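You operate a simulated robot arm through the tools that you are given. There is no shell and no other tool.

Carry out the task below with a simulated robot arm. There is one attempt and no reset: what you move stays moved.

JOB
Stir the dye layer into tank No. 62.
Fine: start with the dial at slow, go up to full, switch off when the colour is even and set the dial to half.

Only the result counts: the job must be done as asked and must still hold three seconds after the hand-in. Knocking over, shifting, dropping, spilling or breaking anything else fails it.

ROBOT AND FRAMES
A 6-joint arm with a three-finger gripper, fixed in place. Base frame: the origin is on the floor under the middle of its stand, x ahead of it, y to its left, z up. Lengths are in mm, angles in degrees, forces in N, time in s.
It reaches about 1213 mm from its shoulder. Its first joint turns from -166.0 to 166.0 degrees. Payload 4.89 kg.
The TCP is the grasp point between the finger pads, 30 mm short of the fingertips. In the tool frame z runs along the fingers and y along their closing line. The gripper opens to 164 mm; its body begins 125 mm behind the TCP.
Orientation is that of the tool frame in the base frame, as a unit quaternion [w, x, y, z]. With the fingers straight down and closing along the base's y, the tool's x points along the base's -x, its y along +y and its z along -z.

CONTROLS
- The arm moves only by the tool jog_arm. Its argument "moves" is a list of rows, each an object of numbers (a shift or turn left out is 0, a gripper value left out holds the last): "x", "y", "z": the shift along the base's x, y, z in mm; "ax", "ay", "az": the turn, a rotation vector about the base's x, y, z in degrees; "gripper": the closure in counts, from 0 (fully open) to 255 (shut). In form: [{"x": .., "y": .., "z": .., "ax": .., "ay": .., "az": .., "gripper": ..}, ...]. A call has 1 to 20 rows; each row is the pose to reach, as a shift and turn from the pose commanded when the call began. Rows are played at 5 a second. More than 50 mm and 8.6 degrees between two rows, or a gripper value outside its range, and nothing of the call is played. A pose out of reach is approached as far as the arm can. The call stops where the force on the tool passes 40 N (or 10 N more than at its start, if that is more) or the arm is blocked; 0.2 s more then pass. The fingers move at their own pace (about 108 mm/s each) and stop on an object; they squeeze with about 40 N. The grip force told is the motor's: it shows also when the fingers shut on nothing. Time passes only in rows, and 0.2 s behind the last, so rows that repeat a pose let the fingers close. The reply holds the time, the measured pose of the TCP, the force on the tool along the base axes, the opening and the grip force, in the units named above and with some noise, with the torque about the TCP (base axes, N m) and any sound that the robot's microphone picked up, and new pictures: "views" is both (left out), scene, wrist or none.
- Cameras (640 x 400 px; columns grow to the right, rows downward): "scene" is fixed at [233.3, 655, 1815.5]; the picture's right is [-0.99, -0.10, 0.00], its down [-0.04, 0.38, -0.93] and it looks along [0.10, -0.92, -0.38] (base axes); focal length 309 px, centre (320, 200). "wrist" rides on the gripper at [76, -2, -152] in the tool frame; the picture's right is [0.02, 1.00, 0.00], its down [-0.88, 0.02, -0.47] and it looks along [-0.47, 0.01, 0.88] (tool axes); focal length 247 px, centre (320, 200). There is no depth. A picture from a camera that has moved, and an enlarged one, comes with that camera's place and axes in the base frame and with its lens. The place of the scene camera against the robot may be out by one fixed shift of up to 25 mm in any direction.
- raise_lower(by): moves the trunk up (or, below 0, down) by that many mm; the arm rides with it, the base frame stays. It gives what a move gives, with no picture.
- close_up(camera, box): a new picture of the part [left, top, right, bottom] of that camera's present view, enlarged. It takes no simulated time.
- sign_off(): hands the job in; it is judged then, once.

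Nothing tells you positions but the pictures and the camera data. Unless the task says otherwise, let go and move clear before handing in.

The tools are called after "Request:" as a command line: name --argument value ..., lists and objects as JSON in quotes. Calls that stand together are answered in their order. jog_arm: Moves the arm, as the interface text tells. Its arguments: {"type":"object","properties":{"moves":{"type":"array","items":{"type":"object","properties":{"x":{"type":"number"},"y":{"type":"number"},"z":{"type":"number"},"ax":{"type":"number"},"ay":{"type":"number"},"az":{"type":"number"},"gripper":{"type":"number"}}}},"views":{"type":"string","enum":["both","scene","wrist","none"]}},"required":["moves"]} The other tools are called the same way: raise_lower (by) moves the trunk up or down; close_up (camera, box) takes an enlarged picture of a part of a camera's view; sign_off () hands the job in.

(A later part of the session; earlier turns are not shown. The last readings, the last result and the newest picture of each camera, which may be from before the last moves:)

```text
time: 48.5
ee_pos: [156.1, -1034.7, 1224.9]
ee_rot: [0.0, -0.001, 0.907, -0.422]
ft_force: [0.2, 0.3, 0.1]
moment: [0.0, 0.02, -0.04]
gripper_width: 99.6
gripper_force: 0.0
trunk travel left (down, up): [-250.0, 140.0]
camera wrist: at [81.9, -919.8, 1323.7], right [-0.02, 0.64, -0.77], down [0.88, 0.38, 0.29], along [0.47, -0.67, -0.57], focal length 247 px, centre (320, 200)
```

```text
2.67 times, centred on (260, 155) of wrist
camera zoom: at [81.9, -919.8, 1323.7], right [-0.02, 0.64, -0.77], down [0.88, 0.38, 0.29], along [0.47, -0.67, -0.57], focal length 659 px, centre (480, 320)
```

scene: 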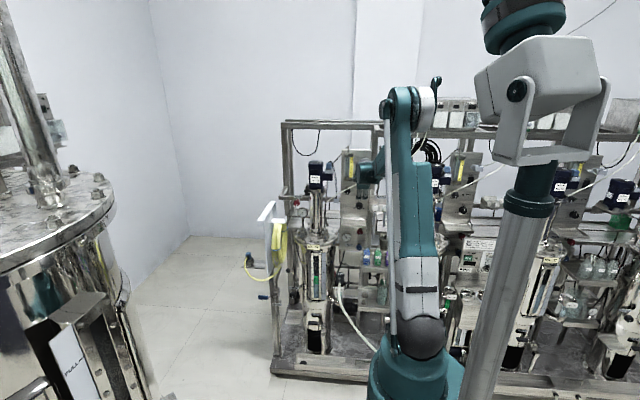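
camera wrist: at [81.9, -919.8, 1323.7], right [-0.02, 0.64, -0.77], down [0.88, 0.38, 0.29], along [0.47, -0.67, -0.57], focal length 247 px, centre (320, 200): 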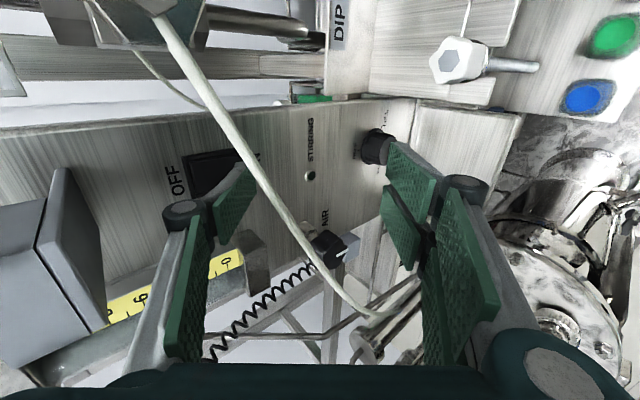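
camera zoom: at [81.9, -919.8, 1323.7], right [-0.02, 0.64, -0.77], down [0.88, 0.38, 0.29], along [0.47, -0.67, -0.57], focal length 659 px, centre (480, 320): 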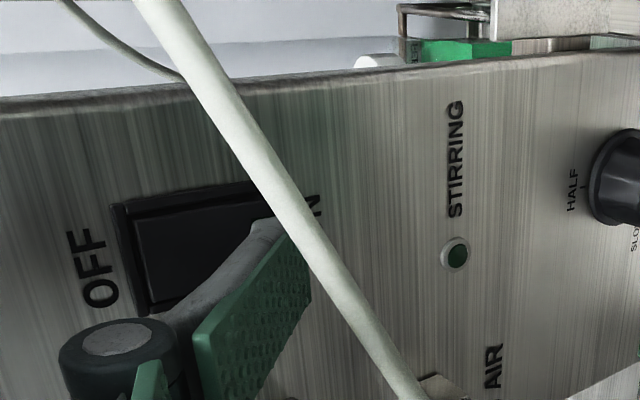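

The tip should be at the rocker surface now. I'll keep pressing gently.

Request:
jog_arm --moves '[{"y": -1.5}, {"y": -3}, {"y": -4.5}]' --views "wrist"

Request:
close_up --camera "wrist" --box '[180, 110, 340, 210]'

Request:
close_up --camera "scene" --box '[330, 150, 426, 210]'

```text
time: 49.3
ee_pos: [158.0, -1039.0, 1224.3]
ee_rot: [0.0, -0.001, 0.906, -0.423]
ft_force: [0.0, 3.6, 1.1]
moment: [-0.15, 0.03, -0.01]
gripper_width: 99.5
gripper_force: 0.1
trunk travel left (down, up): [-250.0, 140.0]
heard: click
camera wrist: at [82.1, -924.4, 1323.9], right [-0.02, 0.64, -0.77], down [0.88, 0.38, 0.29], along [0.47, -0.67, -0.57], focal length 247 px, centre (320, 200)
```

wrist: 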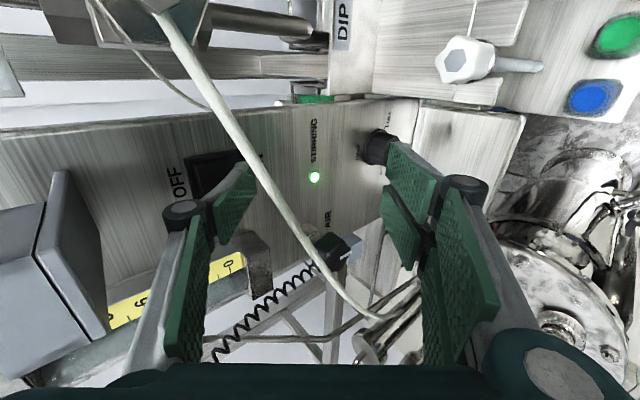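

```text
4.00 times, centred on (260, 160) of wrist
camera zoom: at [82.1, -924.4, 1323.9], right [-0.02, 0.64, -0.77], down [0.88, 0.38, 0.29], along [0.47, -0.67, -0.57], focal length 988 px, centre (560, 360)
```

zoom: 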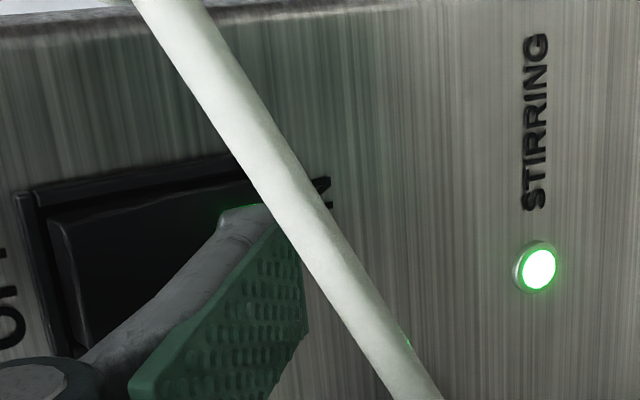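

```text
6.67 times, centred on (378, 180) of scene
camera zoom: at [233.3, 655.0, 1815.5], right [-0.99, -0.1, 0.0], down [-0.04, 0.38, -0.93], along [0.1, -0.92, -0.38], focal length 2059 px, centre (-67, 333)
```

zoom: 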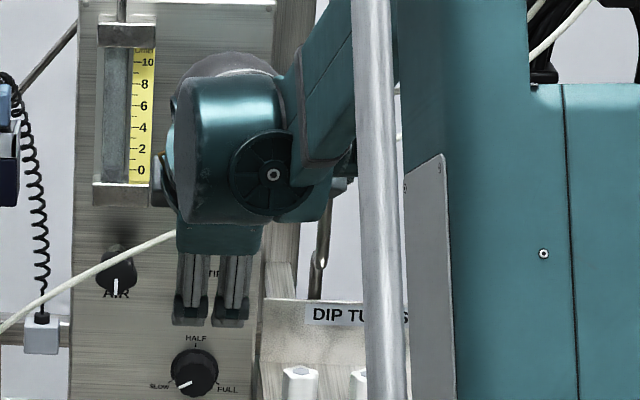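

A click was heard and the STIRRING lamp is lit, so it's running at slow. I'll retrace my path out and go back to the dial.

Request:
jog_arm --moves '[{"y": 9}, {"y": 18.5}, {"y": 20, "z": 2.5}, {"y": 27.5, "z": 5}, {"y": 49.5, "z": 23.5}, {"y": 71.5, "z": 42}, {"y": 93.5, "z": 60.5}, {"y": 115.5, "z": 79}, {"y": 134.5, "z": 95.5}]' --views "none"

Request:
jog_arm --moves '[{"z": -27, "x": 1, "y": 5, "ax": -8, "gripper": 178}, {"z": -54, "x": 2, "y": 10, "ax": -16}, {"z": -81, "x": 3, "y": 15, "ax": -24}, {"z": -108, "x": 4, "y": 20, "ax": -32}, {"z": -135, "x": 5.5, "y": 20, "ax": -40}, {"z": -165, "x": 5.5, "y": 20, "ax": -40}, {"z": -195, "x": 5.5, "y": 20, "ax": -40}, {"z": -220, "x": 5.5, "y": 10, "ax": -40}, {"z": -235, "x": 5.5, "y": -15, "ax": -40}, {"z": -235, "x": 5.5, "y": -40, "ax": -40}, {"z": -235, "x": 5.5, "y": -40, "ax": -40}]' --views "both"

Request:
close_up --camera "wrist" --box '[200, 80, 440, 230]'

Request:
close_up --camera "scene" --box '[300, 245, 340, 305]'

```text
time: 51.3
ee_pos: [158.2, -905.6, 1319.3]
ee_rot: [0.0, 0.001, 0.907, -0.422]
ft_force: [0.5, -1.2, 1.3]
moment: [0.08, -0.02, 0.03]
gripper_width: 99.5
gripper_force: 0.1
trunk travel left (down, up): [-250.0, 140.0]
```

```text
time: 53.7
ee_pos: [162.4, -947.2, 1085.0]
ee_rot: [0.0, -0.001, 0.708, -0.706]
ft_force: [-0.2, -0.1, 0.0]
moment: [-0.01, -0.01, 0.01]
gripper_width: 49.7
gripper_force: 0.0
out of reach, approached as far as the arm can: row 8, 9
trunk travel left (down, up): [-250.0, 140.0]
camera wrist: at [87.2, -794.2, 1086.5], right [-0.02, 0.0, -1.0], down [0.88, 0.47, -0.02], along [0.47, -0.88, -0.01], focal length 247 px, centre (320, 200)
```

scene: 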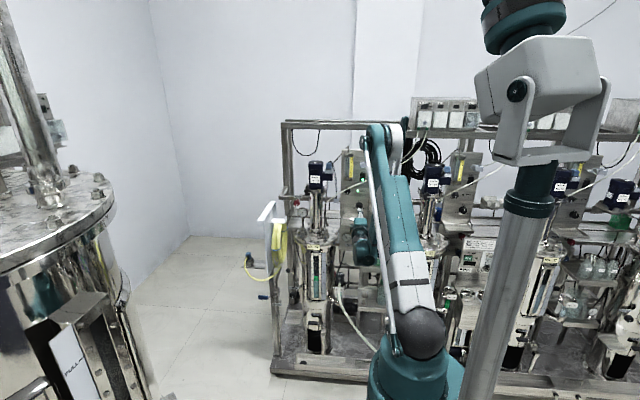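
wrist: 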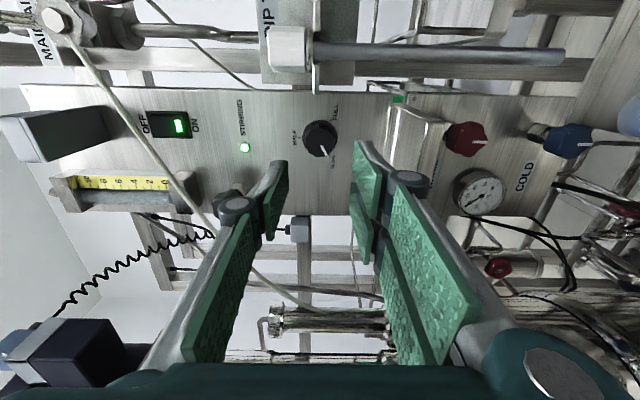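

```text
2.67 times, centred on (320, 155) of wrist
camera zoom: at [87.2, -794.2, 1086.5], right [-0.02, 0.0, -1.0], down [0.88, 0.47, -0.02], along [0.47, -0.88, -0.01], focal length 659 px, centre (320, 320)
```

zoom: 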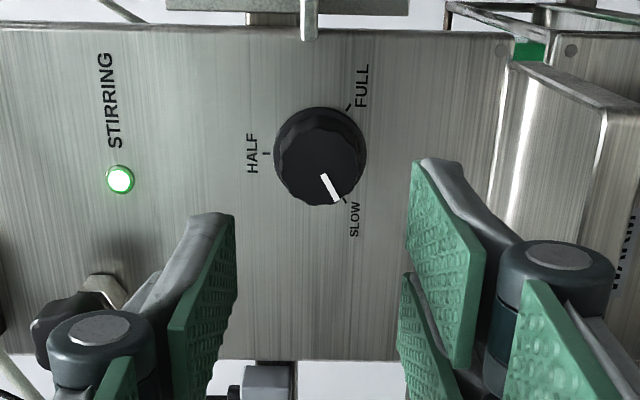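

```text
6.67 times, centred on (320, 275) of scene
camera zoom: at [233.3, 655.0, 1815.5], right [-0.99, -0.1, 0.0], down [-0.04, 0.38, -0.93], along [0.1, -0.92, -0.38], focal length 2059 px, centre (320, -300)
```

zoom: 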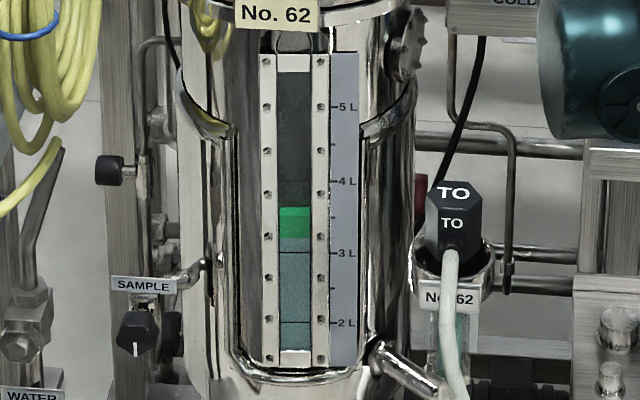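

Stirring is underway, with the green layer slowly thinning. I'll move in on the dial again.

Request:
jog_arm --moves '[{"x": 1, "y": -20}, {"x": 1, "y": -40}, {"x": 1, "y": -60}, {"x": 1, "y": -80}, {"x": 1, "y": -95}, {"x": 1, "y": -108}, {"x": 1, "y": -120}, {"x": 1, "y": -120}]' --views "wrist"

Request:
close_up --camera "wrist" --box '[220, 110, 420, 235]'

```text
time: 55.5
ee_pos: [164.6, -1066.5, 1085.7]
ee_rot: [-0.001, -0.001, 0.708, -0.707]
ft_force: [0.1, 1.2, 0.2]
moment: [-0.01, 0.02, -0.03]
gripper_width: 49.6
gripper_force: 0.1
trunk travel left (down, up): [-250.0, 140.0]
camera wrist: at [89.0, -913.6, 1086.9], right [-0.02, 0.0, -1.0], down [0.88, 0.47, -0.02], along [0.47, -0.88, -0.01], focal length 247 px, centre (320, 200)
```

wrist: 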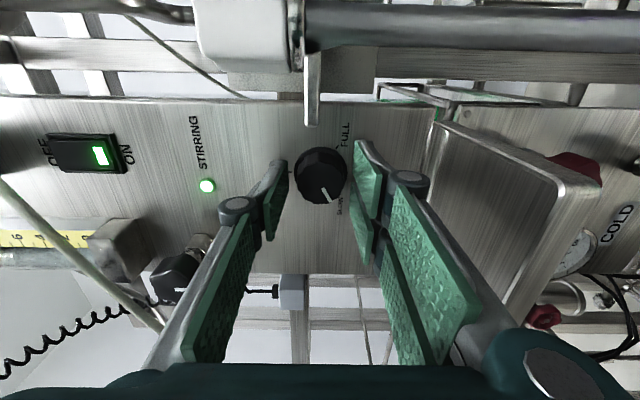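

```text
3.20 times, centred on (320, 172) of wrist
camera zoom: at [89.0, -913.6, 1086.9], right [-0.02, 0.0, -1.0], down [0.88, 0.47, -0.02], along [0.47, -0.88, -0.01], focal length 790 px, centre (320, 288)
```

zoom: 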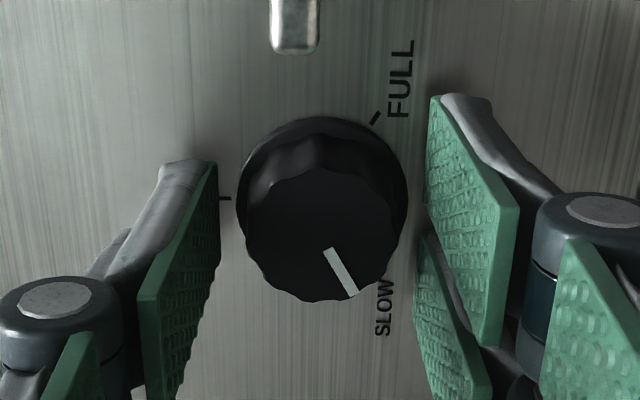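

The knob is centred between the pads. I'll grip and turn clockwise 120° to HALF.

Request:
jog_arm --moves '[{"gripper": 215}, {"gripper": 215}, {"gripper": 215}, {"ay": -8}, {"ay": -16}, {"ay": -24}, {"ay": -32}, {"ay": -40}, {"ay": -48}, {"ay": -56}, {"ay": -64}, {"ay": -72}, {"ay": -80}, {"ay": -88}, {"ay": -96}, {"ay": -104}, {"ay": -112}, {"ay": -120}]' --views "wrist"

Request:
close_up --camera "wrist" --box '[220, 110, 420, 235]'

Request:
close_up --camera "scene" --box '[300, 245, 340, 305]'

```text
time: 59.3
ee_pos: [162.4, -1065.4, 1086.4]
ee_rot: [0.613, 0.612, 0.353, -0.353]
ft_force: [-6.0, -0.5, -3.0]
moment: [0.16, 0.03, -0.16]
gripper_width: 36.3
gripper_force: 45.1
trunk travel left (down, up): [-250.0, 140.0]
camera wrist: at [201.7, -913.4, 1017.5], right [0.88, 0.0, 0.48], down [-0.42, 0.47, 0.77], along [-0.23, -0.88, 0.42], focal length 247 px, centre (320, 200)
```

wrist: 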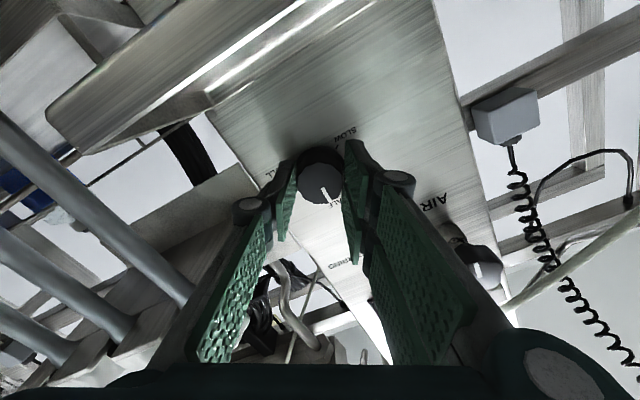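

```text
3.20 times, centred on (320, 172) of wrist
camera zoom: at [201.7, -913.4, 1017.5], right [0.88, 0.0, 0.48], down [-0.42, 0.47, 0.77], along [-0.23, -0.88, 0.42], focal length 790 px, centre (320, 288)
```

zoom: 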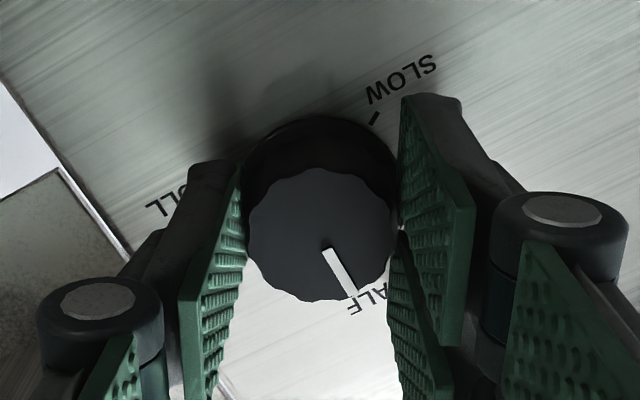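

```text
6.67 times, centred on (320, 275) of scene
camera zoom: at [233.3, 655.0, 1815.5], right [-0.99, -0.1, 0.0], down [-0.04, 0.38, -0.93], along [0.1, -0.92, -0.38], focal length 2059 px, centre (320, -300)
```

zoom: 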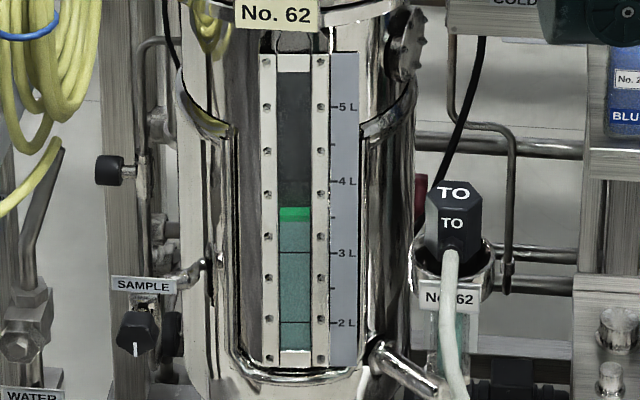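

The dial is at HALF with low forces, and the green layer is thinning fast. I'll release, roll back, regrip and turn on to FULL without delay.

Request:
jog_arm --moves '[{"gripper": 178}, {"gripper": 178}, {"ay": 8.57}, {"ay": 17.14}, {"ay": 25.71}, {"ay": 34.28}, {"ay": 42.85}, {"ay": 51.42}, {"ay": 59.99}, {"ay": 68.56}, {"ay": 77.13}, {"ay": 85.7}, {"ay": 94.27}, {"ay": 102.84}, {"ay": 111.41}, {"ay": 119.98}, {"ay": 120}]' --views "wrist"

Request:
close_up --camera "wrist" --box '[220, 110, 420, 235]'

Request:
close_up --camera "scene" --box '[300, 245, 340, 305]'

```text
time: 62.9
ee_pos: [163.9, -1065.8, 1085.3]
ee_rot: [-0.001, -0.002, 0.708, -0.706]
ft_force: [0.3, 0.0, 0.3]
moment: [-0.01, -0.02, 0.0]
gripper_width: 49.7
gripper_force: 0.0
trunk travel left (down, up): [-250.0, 140.0]
camera wrist: at [89.0, -913.2, 1086.9], right [-0.02, 0.0, -1.0], down [0.88, 0.47, -0.02], along [0.47, -0.88, -0.01], focal length 247 px, centre (320, 200)
```

wrist: 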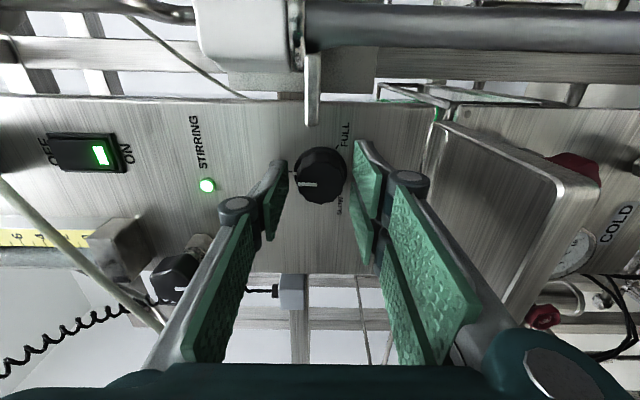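

```text
3.20 times, centred on (320, 172) of wrist
camera zoom: at [89.0, -913.2, 1086.9], right [-0.02, 0.0, -1.0], down [0.88, 0.47, -0.02], along [0.47, -0.88, -0.01], focal length 790 px, centre (320, 288)
```

zoom: 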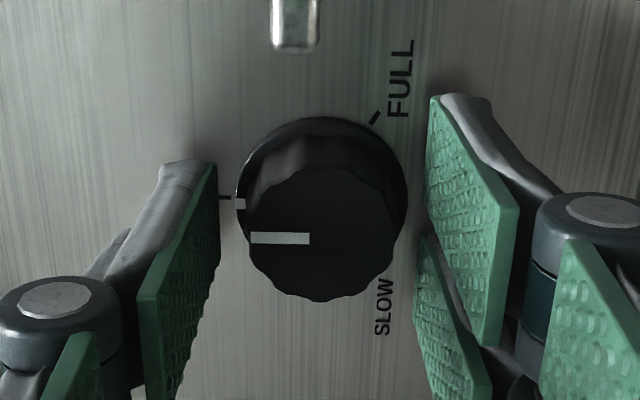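

```text
6.67 times, centred on (320, 275) of scene
camera zoom: at [233.3, 655.0, 1815.5], right [-0.99, -0.1, 0.0], down [-0.04, 0.38, -0.93], along [0.1, -0.92, -0.38], focal length 2059 px, centre (320, -300)
```

zoom: 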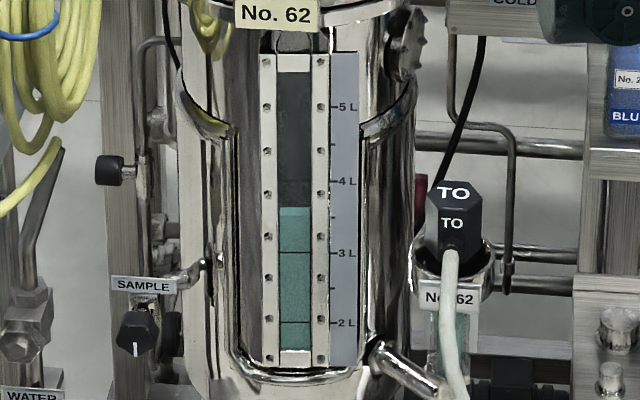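

The colour already looks nearly uniform. The dial is exactly at HALF, so I'll grip and turn clockwise to FULL.

Request:
jog_arm --moves '[{"gripper": 215}, {"gripper": 215}, {"ay": -8.57}, {"ay": -17.14}, {"ay": -25.71}, {"ay": -34.28}, {"ay": -42.85}, {"ay": -51.42}, {"ay": -59.99}, {"ay": -68.56}, {"ay": -77.13}, {"ay": -85.7}, {"ay": -94.27}, {"ay": -102.84}, {"ay": -111.41}, {"ay": -119.98}, {"ay": -120.5}]' --views "wrist"

Request:
close_up --camera "wrist" --box '[220, 110, 420, 235]'

Request:
close_up --camera "scene" --box '[300, 245, 340, 305]'

```text
time: 66.5
ee_pos: [162.5, -1065.8, 1085.8]
ee_rot: [0.614, 0.614, 0.35, -0.351]
ft_force: [-7.0, -4.9, -0.1]
moment: [-0.08, 0.51, -0.29]
gripper_width: 35.9
gripper_force: 44.9
trunk travel left (down, up): [-250.0, 140.0]
camera wrist: at [202.1, -913.2, 1017.8], right [0.87, 0.0, 0.49], down [-0.43, 0.47, 0.77], along [-0.23, -0.88, 0.41], focal length 247 px, centre (320, 200)
```

wrist: 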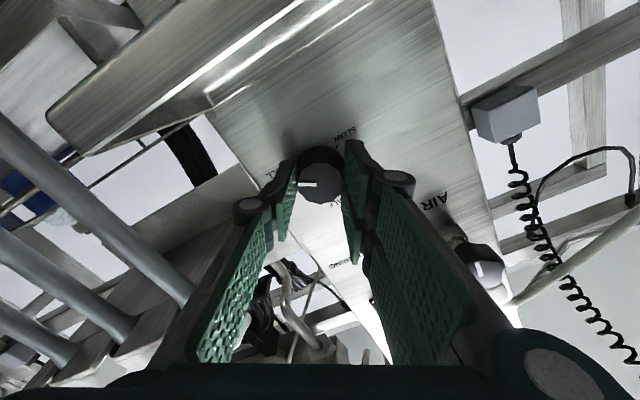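

```text
3.20 times, centred on (320, 172) of wrist
camera zoom: at [202.1, -913.2, 1017.8], right [0.87, 0.0, 0.49], down [-0.43, 0.47, 0.77], along [-0.23, -0.88, 0.41], focal length 790 px, centre (320, 288)
```

zoom: 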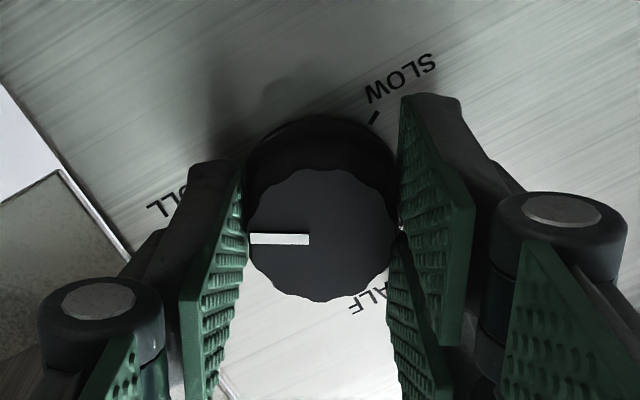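

```text
6.67 times, centred on (320, 275) of scene
camera zoom: at [233.3, 655.0, 1815.5], right [-0.99, -0.1, 0.0], down [-0.04, 0.38, -0.93], along [0.1, -0.92, -0.38], focal length 2059 px, centre (320, -300)
```

zoom: 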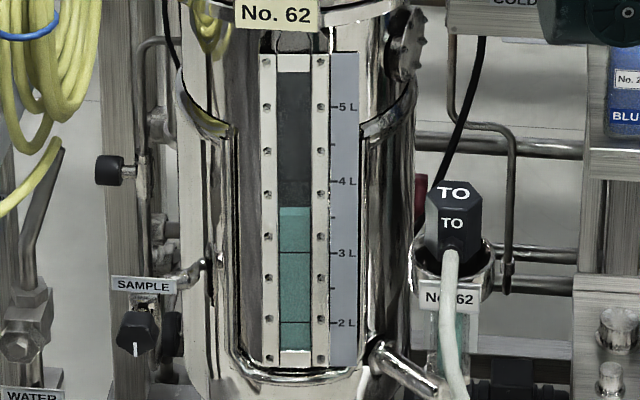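

The dial is at FULL against its stop and the column looks uniformly teal. I'll release and inspect the sight glass closely while backing out.

Request:
jog_arm --moves '[{"gripper": 178}, {"gripper": 178}, {"gripper": 178, "y": 20}, {"y": 45}, {"y": 70}, {"y": 95}, {"y": 120}]' --views "wrist"

Request:
close_up --camera "scene" --box '[308, 255, 332, 300]'

Request:
close_up --camera "wrist" --box '[272, 110, 368, 170]'

```text
time: 68.1
ee_pos: [162.5, -947.4, 1085.8]
ee_rot: [0.614, 0.614, 0.351, -0.352]
ft_force: [-0.3, -0.8, -0.8]
moment: [-0.1, -0.02, -0.01]
gripper_width: 49.6
gripper_force: 0.1
trunk travel left (down, up): [-250.0, 140.0]
camera wrist: at [201.7, -793.2, 1017.9], right [0.87, 0.0, 0.49], down [-0.43, 0.47, 0.77], along [-0.23, -0.88, 0.41], focal length 247 px, centre (320, 200)
```

wrist: 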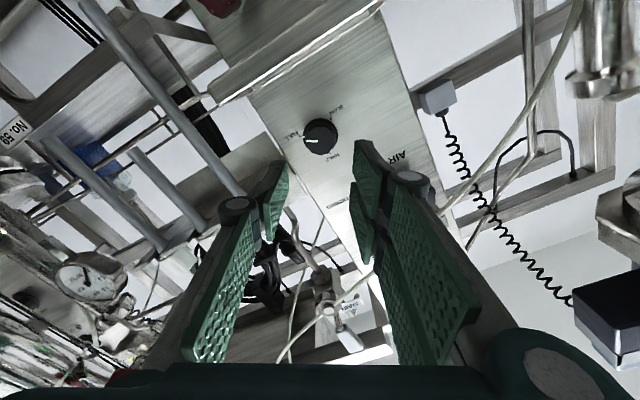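

```text
8.89 times, centred on (320, 278) of scene
camera zoom: at [233.3, 655.0, 1815.5], right [-0.99, -0.1, 0.0], down [-0.04, 0.38, -0.93], along [0.1, -0.92, -0.38], focal length 2745 px, centre (320, -489)
```

zoom: 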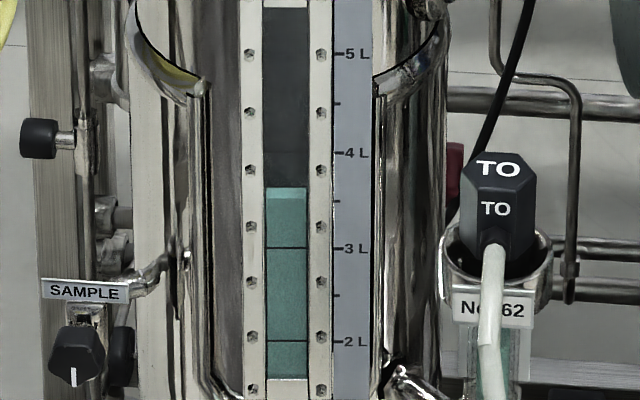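

```text
6.67 times, centred on (320, 140) of wrist
camera zoom: at [201.7, -793.2, 1017.9], right [0.87, 0.0, 0.49], down [-0.43, 0.47, 0.77], along [-0.23, -0.88, 0.41], focal length 1646 px, centre (320, 600)
```

zoom: 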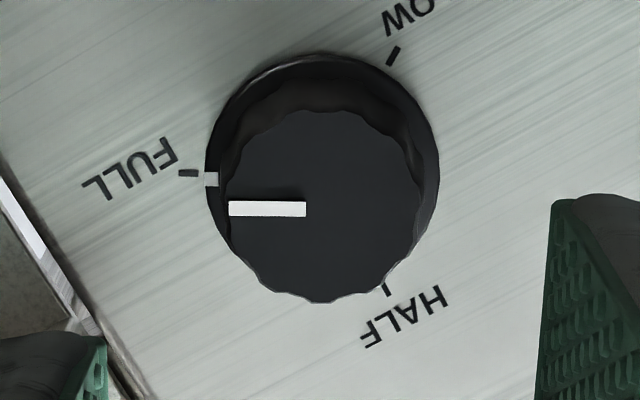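

The dial pointer is on FULL. I'll roll back to -90° in free space and rise to the switch for OFF.

Request:
jog_arm --moves '[{"ay": 8.57, "y": 5}, {"ay": 17.14, "y": 10}, {"ay": 25.71, "y": 15}, {"ay": 34.28, "y": 20}, {"ay": 42.85, "y": 25}, {"ay": 51.42, "y": 30}, {"ay": 59.99, "y": 35}, {"ay": 68.56, "y": 40}, {"ay": 77.13, "y": 45}, {"ay": 85.7, "y": 50}, {"ay": 94.27, "y": 55}, {"ay": 102.84, "y": 60}, {"ay": 111.41, "y": 60, "z": 10}, {"ay": 119.98, "y": 60, "z": 30}, {"ay": 120.5, "y": 60, "z": 60}, {"ay": 120.5, "y": 60, "z": 100}]' --views "none"

```text
time: 71.5
ee_pos: [165.5, -886.5, 1186.0]
ee_rot: [-0.001, 0.0, 0.708, -0.707]
ft_force: [0.1, -2.0, -1.0]
moment: [-0.08, -0.01, 0.01]
gripper_width: 49.6
gripper_force: 0.0
out of reach, approached as far as the arm can: row 4, 5, 6, 7, 8, 9, 10, 11, 12, 13, 14
trunk travel left (down, up): [-250.0, 140.0]
```

I'm in position. Now I'll pitch 22° down, open to 100 mm and move to the standoff in front of the OFF half.

Request:
jog_arm --moves '[{"z": 30, "x": -3, "ax": 7.33, "gripper": 100}, {"z": 60, "x": -6, "ax": 14.67}, {"z": 90, "x": -9.5, "ax": 22}, {"z": 91, "x": -9.5, "y": -25, "ax": 22}, {"z": 91, "x": -9.5, "y": -45, "ax": 22}, {"z": 91, "x": -9.5, "y": -45, "ax": 22}]' --views "both"

Request:
close_up --camera "wrist" --box '[100, 50, 420, 250]'

Request:
close_up --camera "scene" --box '[308, 255, 332, 300]'

```text
time: 72.9
ee_pos: [155.0, -931.8, 1275.4]
ee_rot: [-0.001, 0.0, 0.83, -0.558]
ft_force: [-0.1, -1.5, -1.0]
moment: [-0.02, 0.01, -0.03]
gripper_width: 99.7
gripper_force: 0.0
trunk travel left (down, up): [-250.0, 140.0]
camera wrist: at [79.5, -791.2, 1334.2], right [-0.02, 0.38, -0.93], down [0.88, 0.45, 0.16], along [0.47, -0.81, -0.34], focal length 247 px, centre (320, 200)
```

scene: 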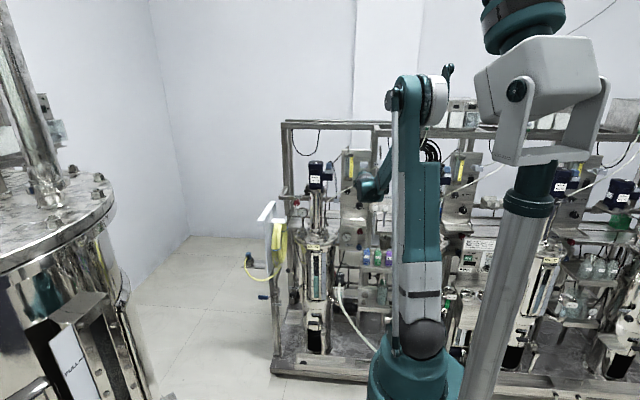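
wrist: 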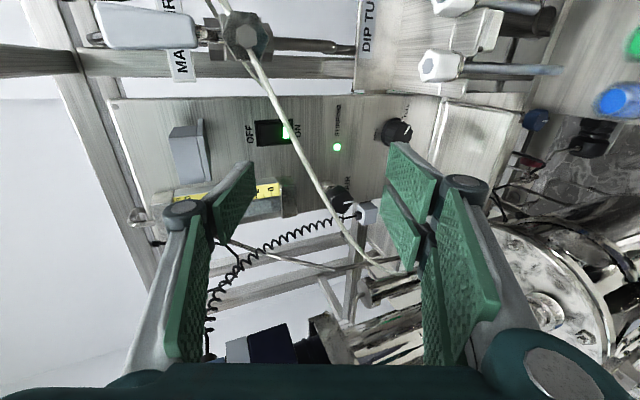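

```text
2.00 times, centred on (260, 150) of wrist
camera zoom: at [79.5, -791.2, 1334.2], right [-0.02, 0.38, -0.93], down [0.88, 0.45, 0.16], along [0.47, -0.81, -0.34], focal length 494 px, centre (440, 300)
```

zoom: 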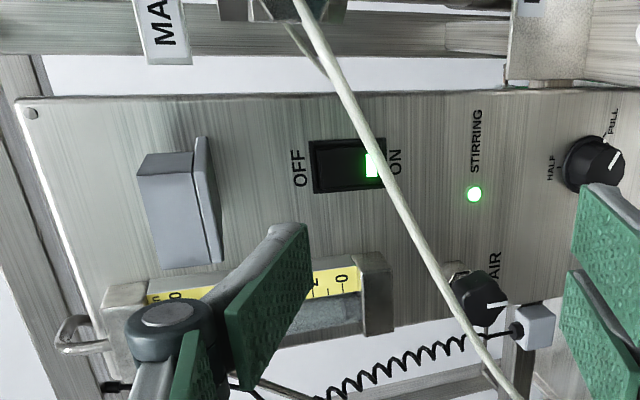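

```text
8.89 times, centred on (320, 278) of scene
camera zoom: at [233.3, 655.0, 1815.5], right [-0.99, -0.1, 0.0], down [-0.04, 0.38, -0.93], along [0.1, -0.92, -0.38], focal length 2745 px, centre (320, -489)
```

zoom: 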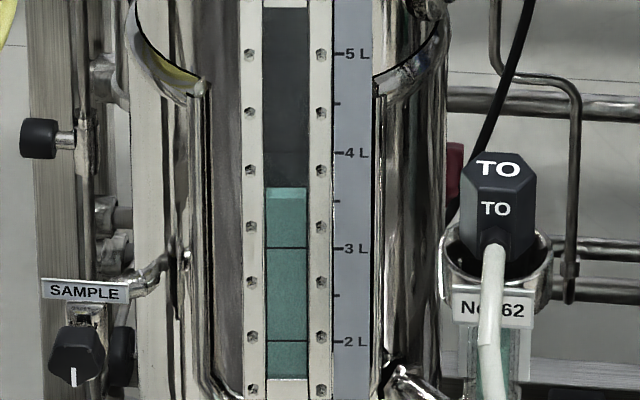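

The colour hasn't changed since the last check, so it is even. I'll approach along the tool axis toward the OFF half of the rocker.

Request:
jog_arm --moves '[{"y": -20, "z": -8.1}, {"y": -40, "z": -16.2}, {"y": -60, "z": -24.3}, {"y": -80, "z": -32.4}, {"y": -98, "z": -39.6}, {"y": -98, "z": -39.6}]' --views "wrist"

Request:
close_up --camera "wrist" --box '[140, 80, 380, 230]'

```text
time: 74.3
ee_pos: [154.8, -1030.7, 1236.6]
ee_rot: [0.001, 0.0, 0.83, -0.558]
ft_force: [0.5, -0.1, 0.1]
moment: [-0.05, 0.01, -0.02]
gripper_width: 99.6
gripper_force: 0.1
trunk travel left (down, up): [-250.0, 140.0]
camera wrist: at [78.8, -889.1, 1294.6], right [-0.02, 0.38, -0.93], down [0.88, 0.45, 0.16], along [0.47, -0.81, -0.34], focal length 247 px, centre (320, 200)
```

wrist: 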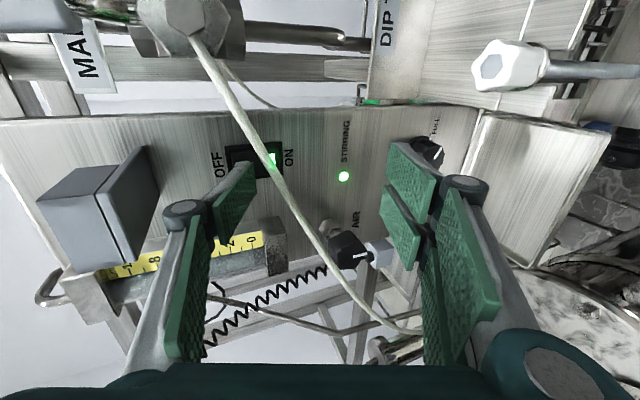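

```text
2.67 times, centred on (260, 155) of wrist
camera zoom: at [78.8, -889.1, 1294.6], right [-0.02, 0.38, -0.93], down [0.88, 0.45, 0.16], along [0.47, -0.81, -0.34], focal length 659 px, centre (480, 320)
```

zoom: 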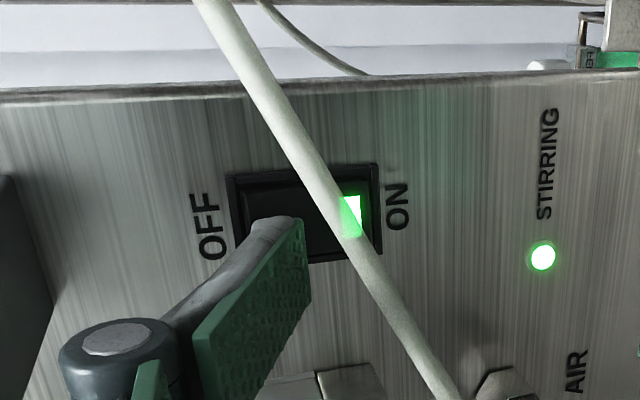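

The tip is over the OFF half and clear of the hose and the box. I'll press in along -y in small steps.

Request:
jog_arm --moves '[{"y": -3}, {"y": -6}, {"y": -9}, {"y": -12}, {"y": -14}]' --views "wrist"

Request:
close_up --camera "wrist" --box '[140, 80, 380, 230]'

```text
time: 75.5
ee_pos: [154.3, -1043.0, 1237.3]
ee_rot: [0.0, 0.0, 0.83, -0.558]
ft_force: [-0.1, 0.0, -0.3]
moment: [0.01, 0.0, 0.0]
gripper_width: 99.5
gripper_force: 0.1
trunk travel left (down, up): [-250.0, 140.0]
camera wrist: at [79.2, -902.0, 1295.4], right [-0.02, 0.38, -0.93], down [0.88, 0.45, 0.16], along [0.47, -0.81, -0.34], focal length 247 px, centre (320, 200)
```

wrist: 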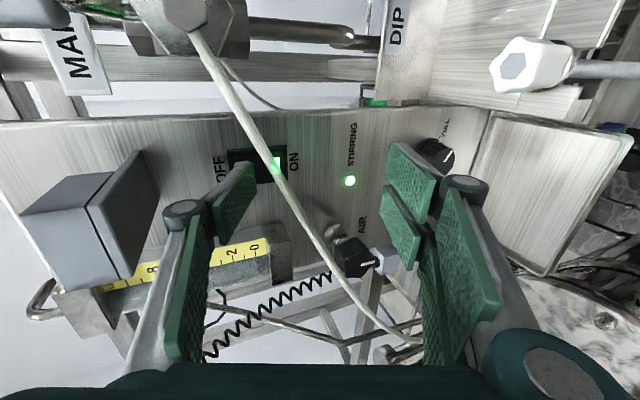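

```text
2.67 times, centred on (260, 155) of wrist
camera zoom: at [79.2, -902.0, 1295.4], right [-0.02, 0.38, -0.93], down [0.88, 0.45, 0.16], along [0.47, -0.81, -0.34], focal length 659 px, centre (480, 320)
```

zoom: 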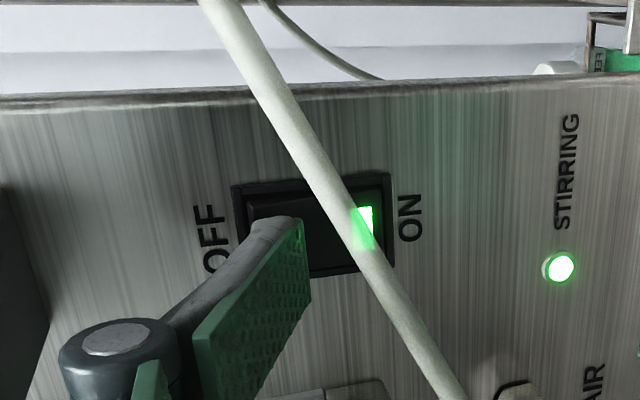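

No contact yet, and the tip is right on the OFF half. I'll continue gently.

Request:
jog_arm --moves '[{"y": -1.5}, {"y": -3}, {"y": -4.5}, {"y": -6}]' --views "wrist"

Request:
close_up --camera "wrist" --box '[140, 80, 380, 230]'

```text
time: 76.5
ee_pos: [153.7, -1048.6, 1236.2]
ee_rot: [0.0, 0.001, 0.83, -0.558]
ft_force: [0.4, -0.2, -0.9]
moment: [-0.03, 0.02, 0.01]
gripper_width: 99.6
gripper_force: 0.2
trunk travel left (down, up): [-250.0, 140.0]
camera wrist: at [78.9, -907.7, 1294.9], right [-0.02, 0.38, -0.93], down [0.88, 0.45, 0.16], along [0.47, -0.81, -0.34], focal length 247 px, centre (320, 200)
```

wrist: 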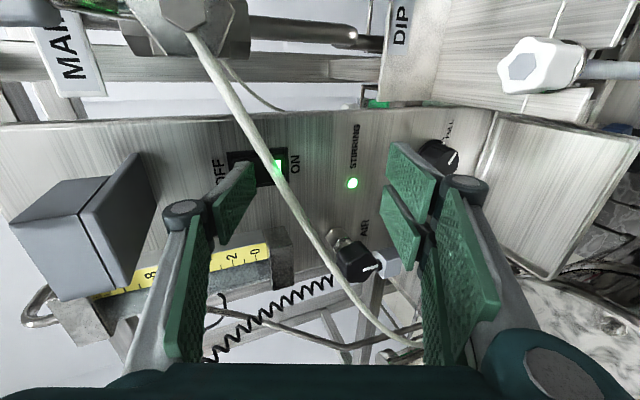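

```text
2.67 times, centred on (260, 155) of wrist
camera zoom: at [78.9, -907.7, 1294.9], right [-0.02, 0.38, -0.93], down [0.88, 0.45, 0.16], along [0.47, -0.81, -0.34], focal length 659 px, centre (480, 320)
```

zoom: 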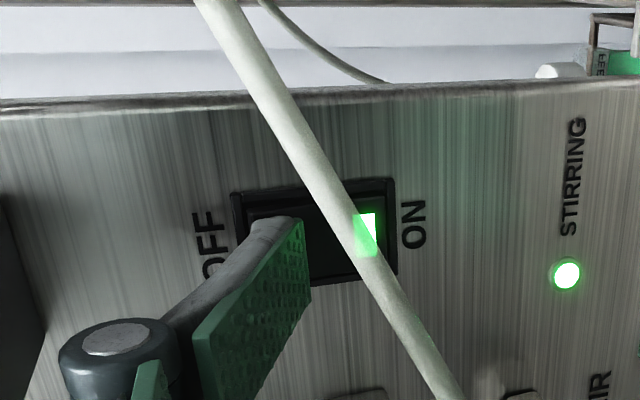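

Request:
jog_arm --moves '[{"y": -1.5}, {"y": -3}, {"y": -4.5}]' --views "wrist"

Request:
close_up --camera "wrist" --box '[140, 80, 380, 230]'

```text
time: 77.3
ee_pos: [153.7, -1051.8, 1236.3]
ee_rot: [0.0, -0.001, 0.829, -0.559]
ft_force: [0.9, 5.6, 0.9]
moment: [-0.25, 0.04, 0.02]
gripper_width: 100.5
gripper_force: 0.2
trunk travel left (down, up): [-250.0, 140.0]
heard: click
camera wrist: at [79.0, -912.0, 1295.3], right [-0.02, 0.38, -0.93], down [0.88, 0.45, 0.16], along [0.47, -0.81, -0.34], focal length 247 px, centre (320, 200)
```

wrist: 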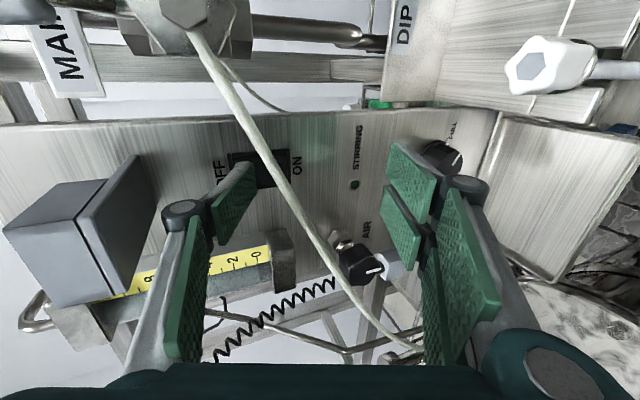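

```text
2.67 times, centred on (260, 155) of wrist
camera zoom: at [79.0, -912.0, 1295.3], right [-0.02, 0.38, -0.93], down [0.88, 0.45, 0.16], along [0.47, -0.81, -0.34], focal length 659 px, centre (480, 320)
```

zoom: 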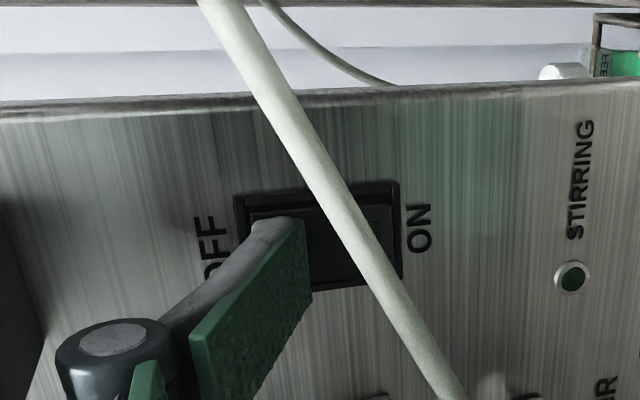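

Click heard and the lamp is out, so it is OFF. I'll retreat along the same path and return to the dial.

Request:
jog_arm --moves '[{"y": 10}, {"y": 24.5}, {"y": 44.5, "z": 8.1}, {"y": 64.5, "z": 16.2}, {"y": 84.5, "z": 24.3}, {"y": 104.5, "z": 32.4}, {"y": 122.5, "z": 39.6}]' --views "none"

Request:
jog_arm --moves '[{"z": 0, "y": 20, "x": 0}, {"z": -1, "y": 45, "x": 0}, {"z": -31, "y": 45, "x": 3, "ax": -7.33, "gripper": 178}, {"z": -61, "y": 45, "x": 6, "ax": -14.67}, {"z": -91, "y": 45, "x": 9.5, "ax": -22}, {"z": -121, "y": 45, "x": 9.5, "ax": -22}, {"z": -151, "y": 45, "x": 9.5, "ax": -22}, {"z": -176, "y": 35, "x": 9.5, "ax": -22}, {"z": -191, "y": 10, "x": 9.5, "ax": -22}, {"z": -191, "y": -15, "x": 9.5, "ax": -22}, {"z": -191, "y": -15, "x": 9.5, "ax": -22}]' --views "both"

Request:
close_up --camera "wrist" --box '[80, 80, 400, 280]'

Request:
close_up --camera "scene" --box '[308, 255, 332, 300]'

```text
time: 78.9
ee_pos: [154.3, -930.5, 1276.4]
ee_rot: [0.001, 0.0, 0.83, -0.558]
ft_force: [0.5, -0.4, 0.5]
moment: [0.01, 0.01, -0.03]
gripper_width: 99.7
gripper_force: 0.0
trunk travel left (down, up): [-250.0, 140.0]
```

```text
time: 81.3
ee_pos: [163.8, -946.2, 1085.2]
ee_rot: [0.0, 0.0, 0.708, -0.707]
ft_force: [0.6, 0.2, -0.1]
moment: [-0.05, 0.0, -0.02]
gripper_width: 49.4
gripper_force: 0.0
out of reach, approached as far as the arm can: row 8, 9
trunk travel left (down, up): [-250.0, 140.0]
camera wrist: at [89.1, -793.5, 1086.2], right [-0.02, 0.0, -1.0], down [0.88, 0.47, -0.02], along [0.47, -0.88, -0.01], focal length 247 px, centre (320, 200)
```

scene: 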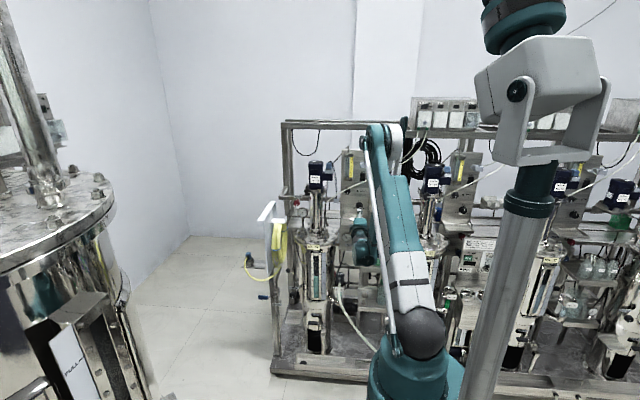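
wrist: 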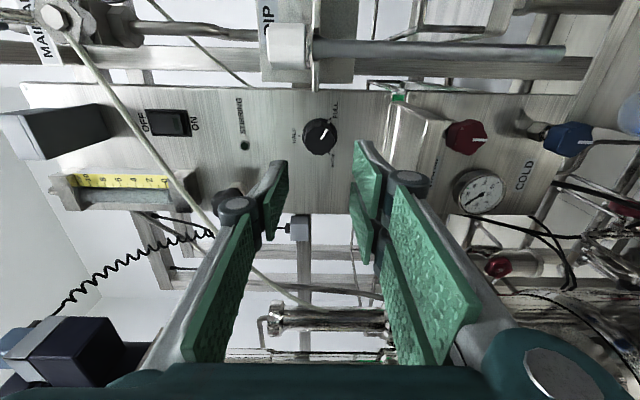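

```text
2.00 times, centred on (240, 180) of wrist
camera zoom: at [89.1, -793.5, 1086.2], right [-0.02, 0.0, -1.0], down [0.88, 0.47, -0.02], along [0.47, -0.88, -0.01], focal length 494 px, centre (480, 240)
```

zoom: 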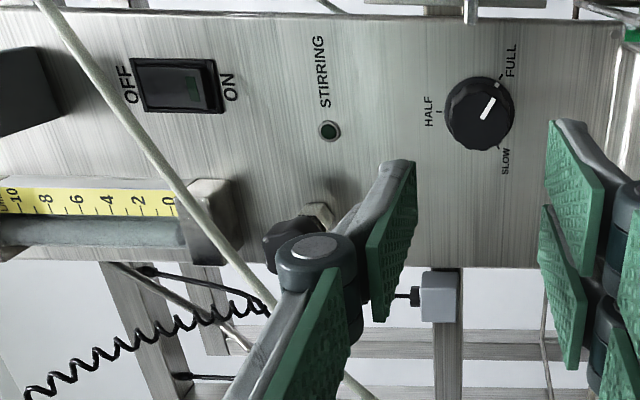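

```text
8.89 times, centred on (320, 278) of scene
camera zoom: at [233.3, 655.0, 1815.5], right [-0.99, -0.1, 0.0], down [-0.04, 0.38, -0.93], along [0.1, -0.92, -0.38], focal length 2745 px, centre (320, -489)
```

zoom: 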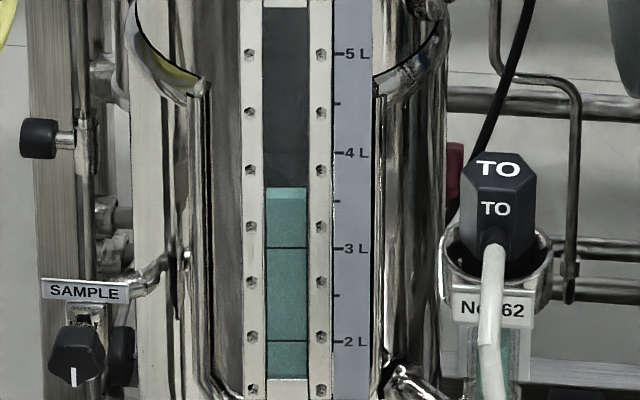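

The switch is OFF, the lamp is dark, the colour is even and the dial is at FULL. I'll roll to -210° and then insert over the knob.

Request:
jog_arm --moves '[{"ay": -8.5}, {"ay": -17}, {"ay": -25.5}, {"ay": -34}, {"ay": -42.5}, {"ay": -51}, {"ay": -59.5}, {"ay": -68}, {"ay": -76.5}, {"ay": -85}, {"ay": -93.5}, {"ay": -102}, {"ay": -110.5}, {"ay": -119}, {"ay": -120}, {"ay": -120, "y": -30}, {"ay": -120, "y": -60}, {"ay": -120, "y": -80}]' --views "wrist"

Request:
close_up --camera "wrist" --box '[220, 110, 420, 235]'

```text
time: 85.1
ee_pos: [163.5, -1025.9, 1086.1]
ee_rot: [0.613, 0.612, 0.354, -0.354]
ft_force: [0.7, 0.7, -0.8]
moment: [0.06, -0.03, -0.03]
gripper_width: 49.5
gripper_force: 0.0
trunk travel left (down, up): [-250.0, 140.0]
camera wrist: at [201.9, -873.2, 1018.1], right [0.88, 0.0, 0.48], down [-0.42, 0.47, 0.77], along [-0.23, -0.88, 0.42], focal length 247 px, centre (320, 200)
```

wrist: 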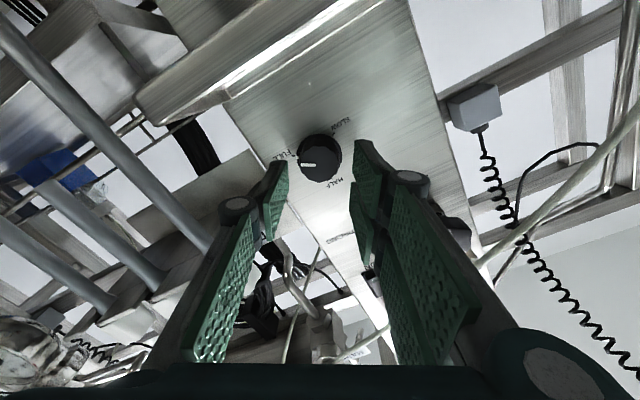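

```text
3.20 times, centred on (320, 172) of wrist
camera zoom: at [201.9, -873.2, 1018.1], right [0.88, 0.0, 0.48], down [-0.42, 0.47, 0.77], along [-0.23, -0.88, 0.42], focal length 790 px, centre (320, 288)
```

zoom: 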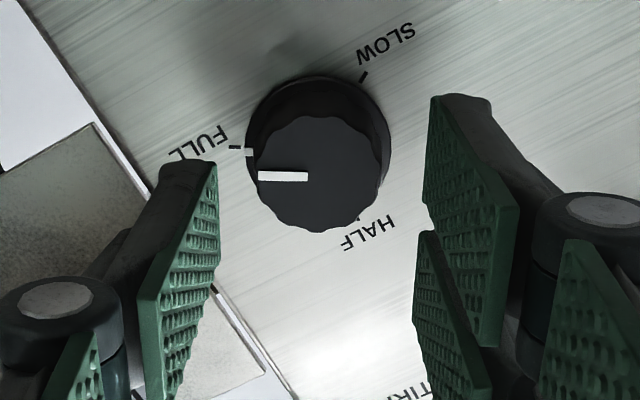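

It's aligned well. I'll advance the last 40 mm around the knob.

Request:
jog_arm --moves '[{"y": -12}, {"y": -24}, {"y": -34}, {"y": -40}, {"y": -40}]' --views "wrist"

Request:
close_up --camera "wrist" --box '[220, 110, 420, 235]'

```text
time: 86.3
ee_pos: [164.6, -1064.9, 1085.2]
ee_rot: [0.611, 0.612, 0.354, -0.355]
ft_force: [-0.2, -0.3, 0.3]
moment: [-0.03, -0.02, -0.02]
gripper_width: 49.4
gripper_force: 0.0
trunk travel left (down, up): [-250.0, 140.0]
camera wrist: at [201.6, -913.1, 1018.0], right [0.88, 0.0, 0.48], down [-0.42, 0.47, 0.77], along [-0.23, -0.88, 0.42], focal length 247 px, centre (320, 200)
```

wrist: 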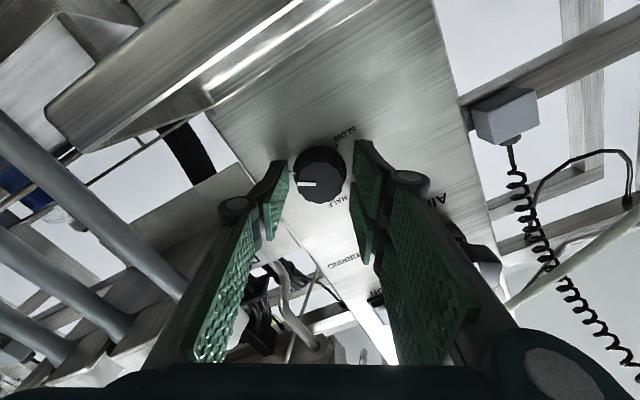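

```text
3.20 times, centred on (320, 172) of wrist
camera zoom: at [201.6, -913.1, 1018.0], right [0.88, 0.0, 0.48], down [-0.42, 0.47, 0.77], along [-0.23, -0.88, 0.42], focal length 790 px, centre (320, 288)
```

zoom: 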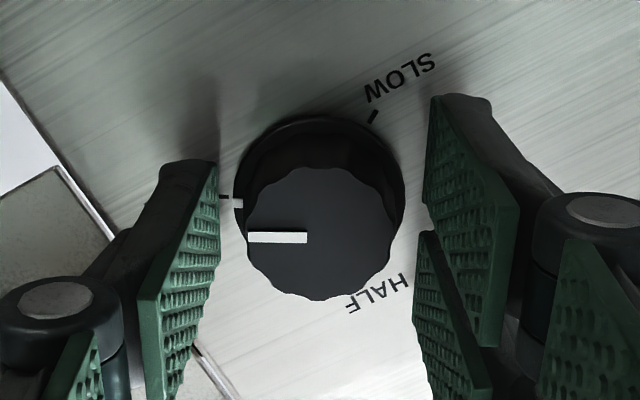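

The knob is centred between the pads. I'll grip and turn counter-clockwise 120° to HALF.

Request:
jog_arm --moves '[{"gripper": 215}, {"gripper": 215}, {"gripper": 215}, {"ay": 8}, {"ay": 16}, {"ay": 24}, {"ay": 32}, {"ay": 40}, {"ay": 48}, {"ay": 56}, {"ay": 64}, {"ay": 72}, {"ay": 80}, {"ay": 88}, {"ay": 96}, {"ay": 104}, {"ay": 112}, {"ay": 120}]' --views "wrist"

Request:
close_up --camera "wrist" --box '[220, 110, 420, 235]'

```text
time: 90.1
ee_pos: [164.6, -1065.4, 1085.1]
ee_rot: [0.0, -0.001, 0.708, -0.707]
ft_force: [8.9, -5.7, 3.4]
moment: [-0.14, 0.0, 0.3]
gripper_width: 35.8
gripper_force: 45.1
trunk travel left (down, up): [-250.0, 140.0]
camera wrist: at [89.2, -913.0, 1086.9], right [-0.03, 0.0, -1.0], down [0.88, 0.47, -0.02], along [0.47, -0.88, -0.01], focal length 247 px, centre (320, 200)
```

wrist: 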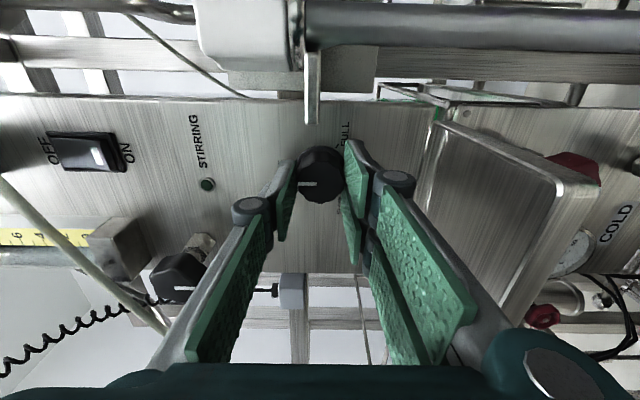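

```text
3.20 times, centred on (320, 172) of wrist
camera zoom: at [89.2, -913.0, 1086.9], right [-0.03, 0.0, -1.0], down [0.88, 0.47, -0.02], along [0.47, -0.88, -0.01], focal length 790 px, centre (320, 288)
```

zoom: 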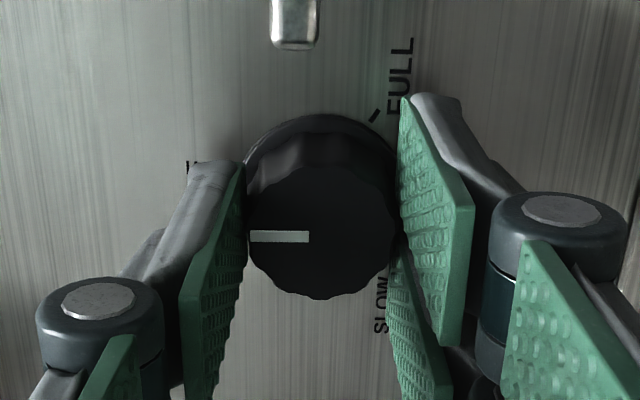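

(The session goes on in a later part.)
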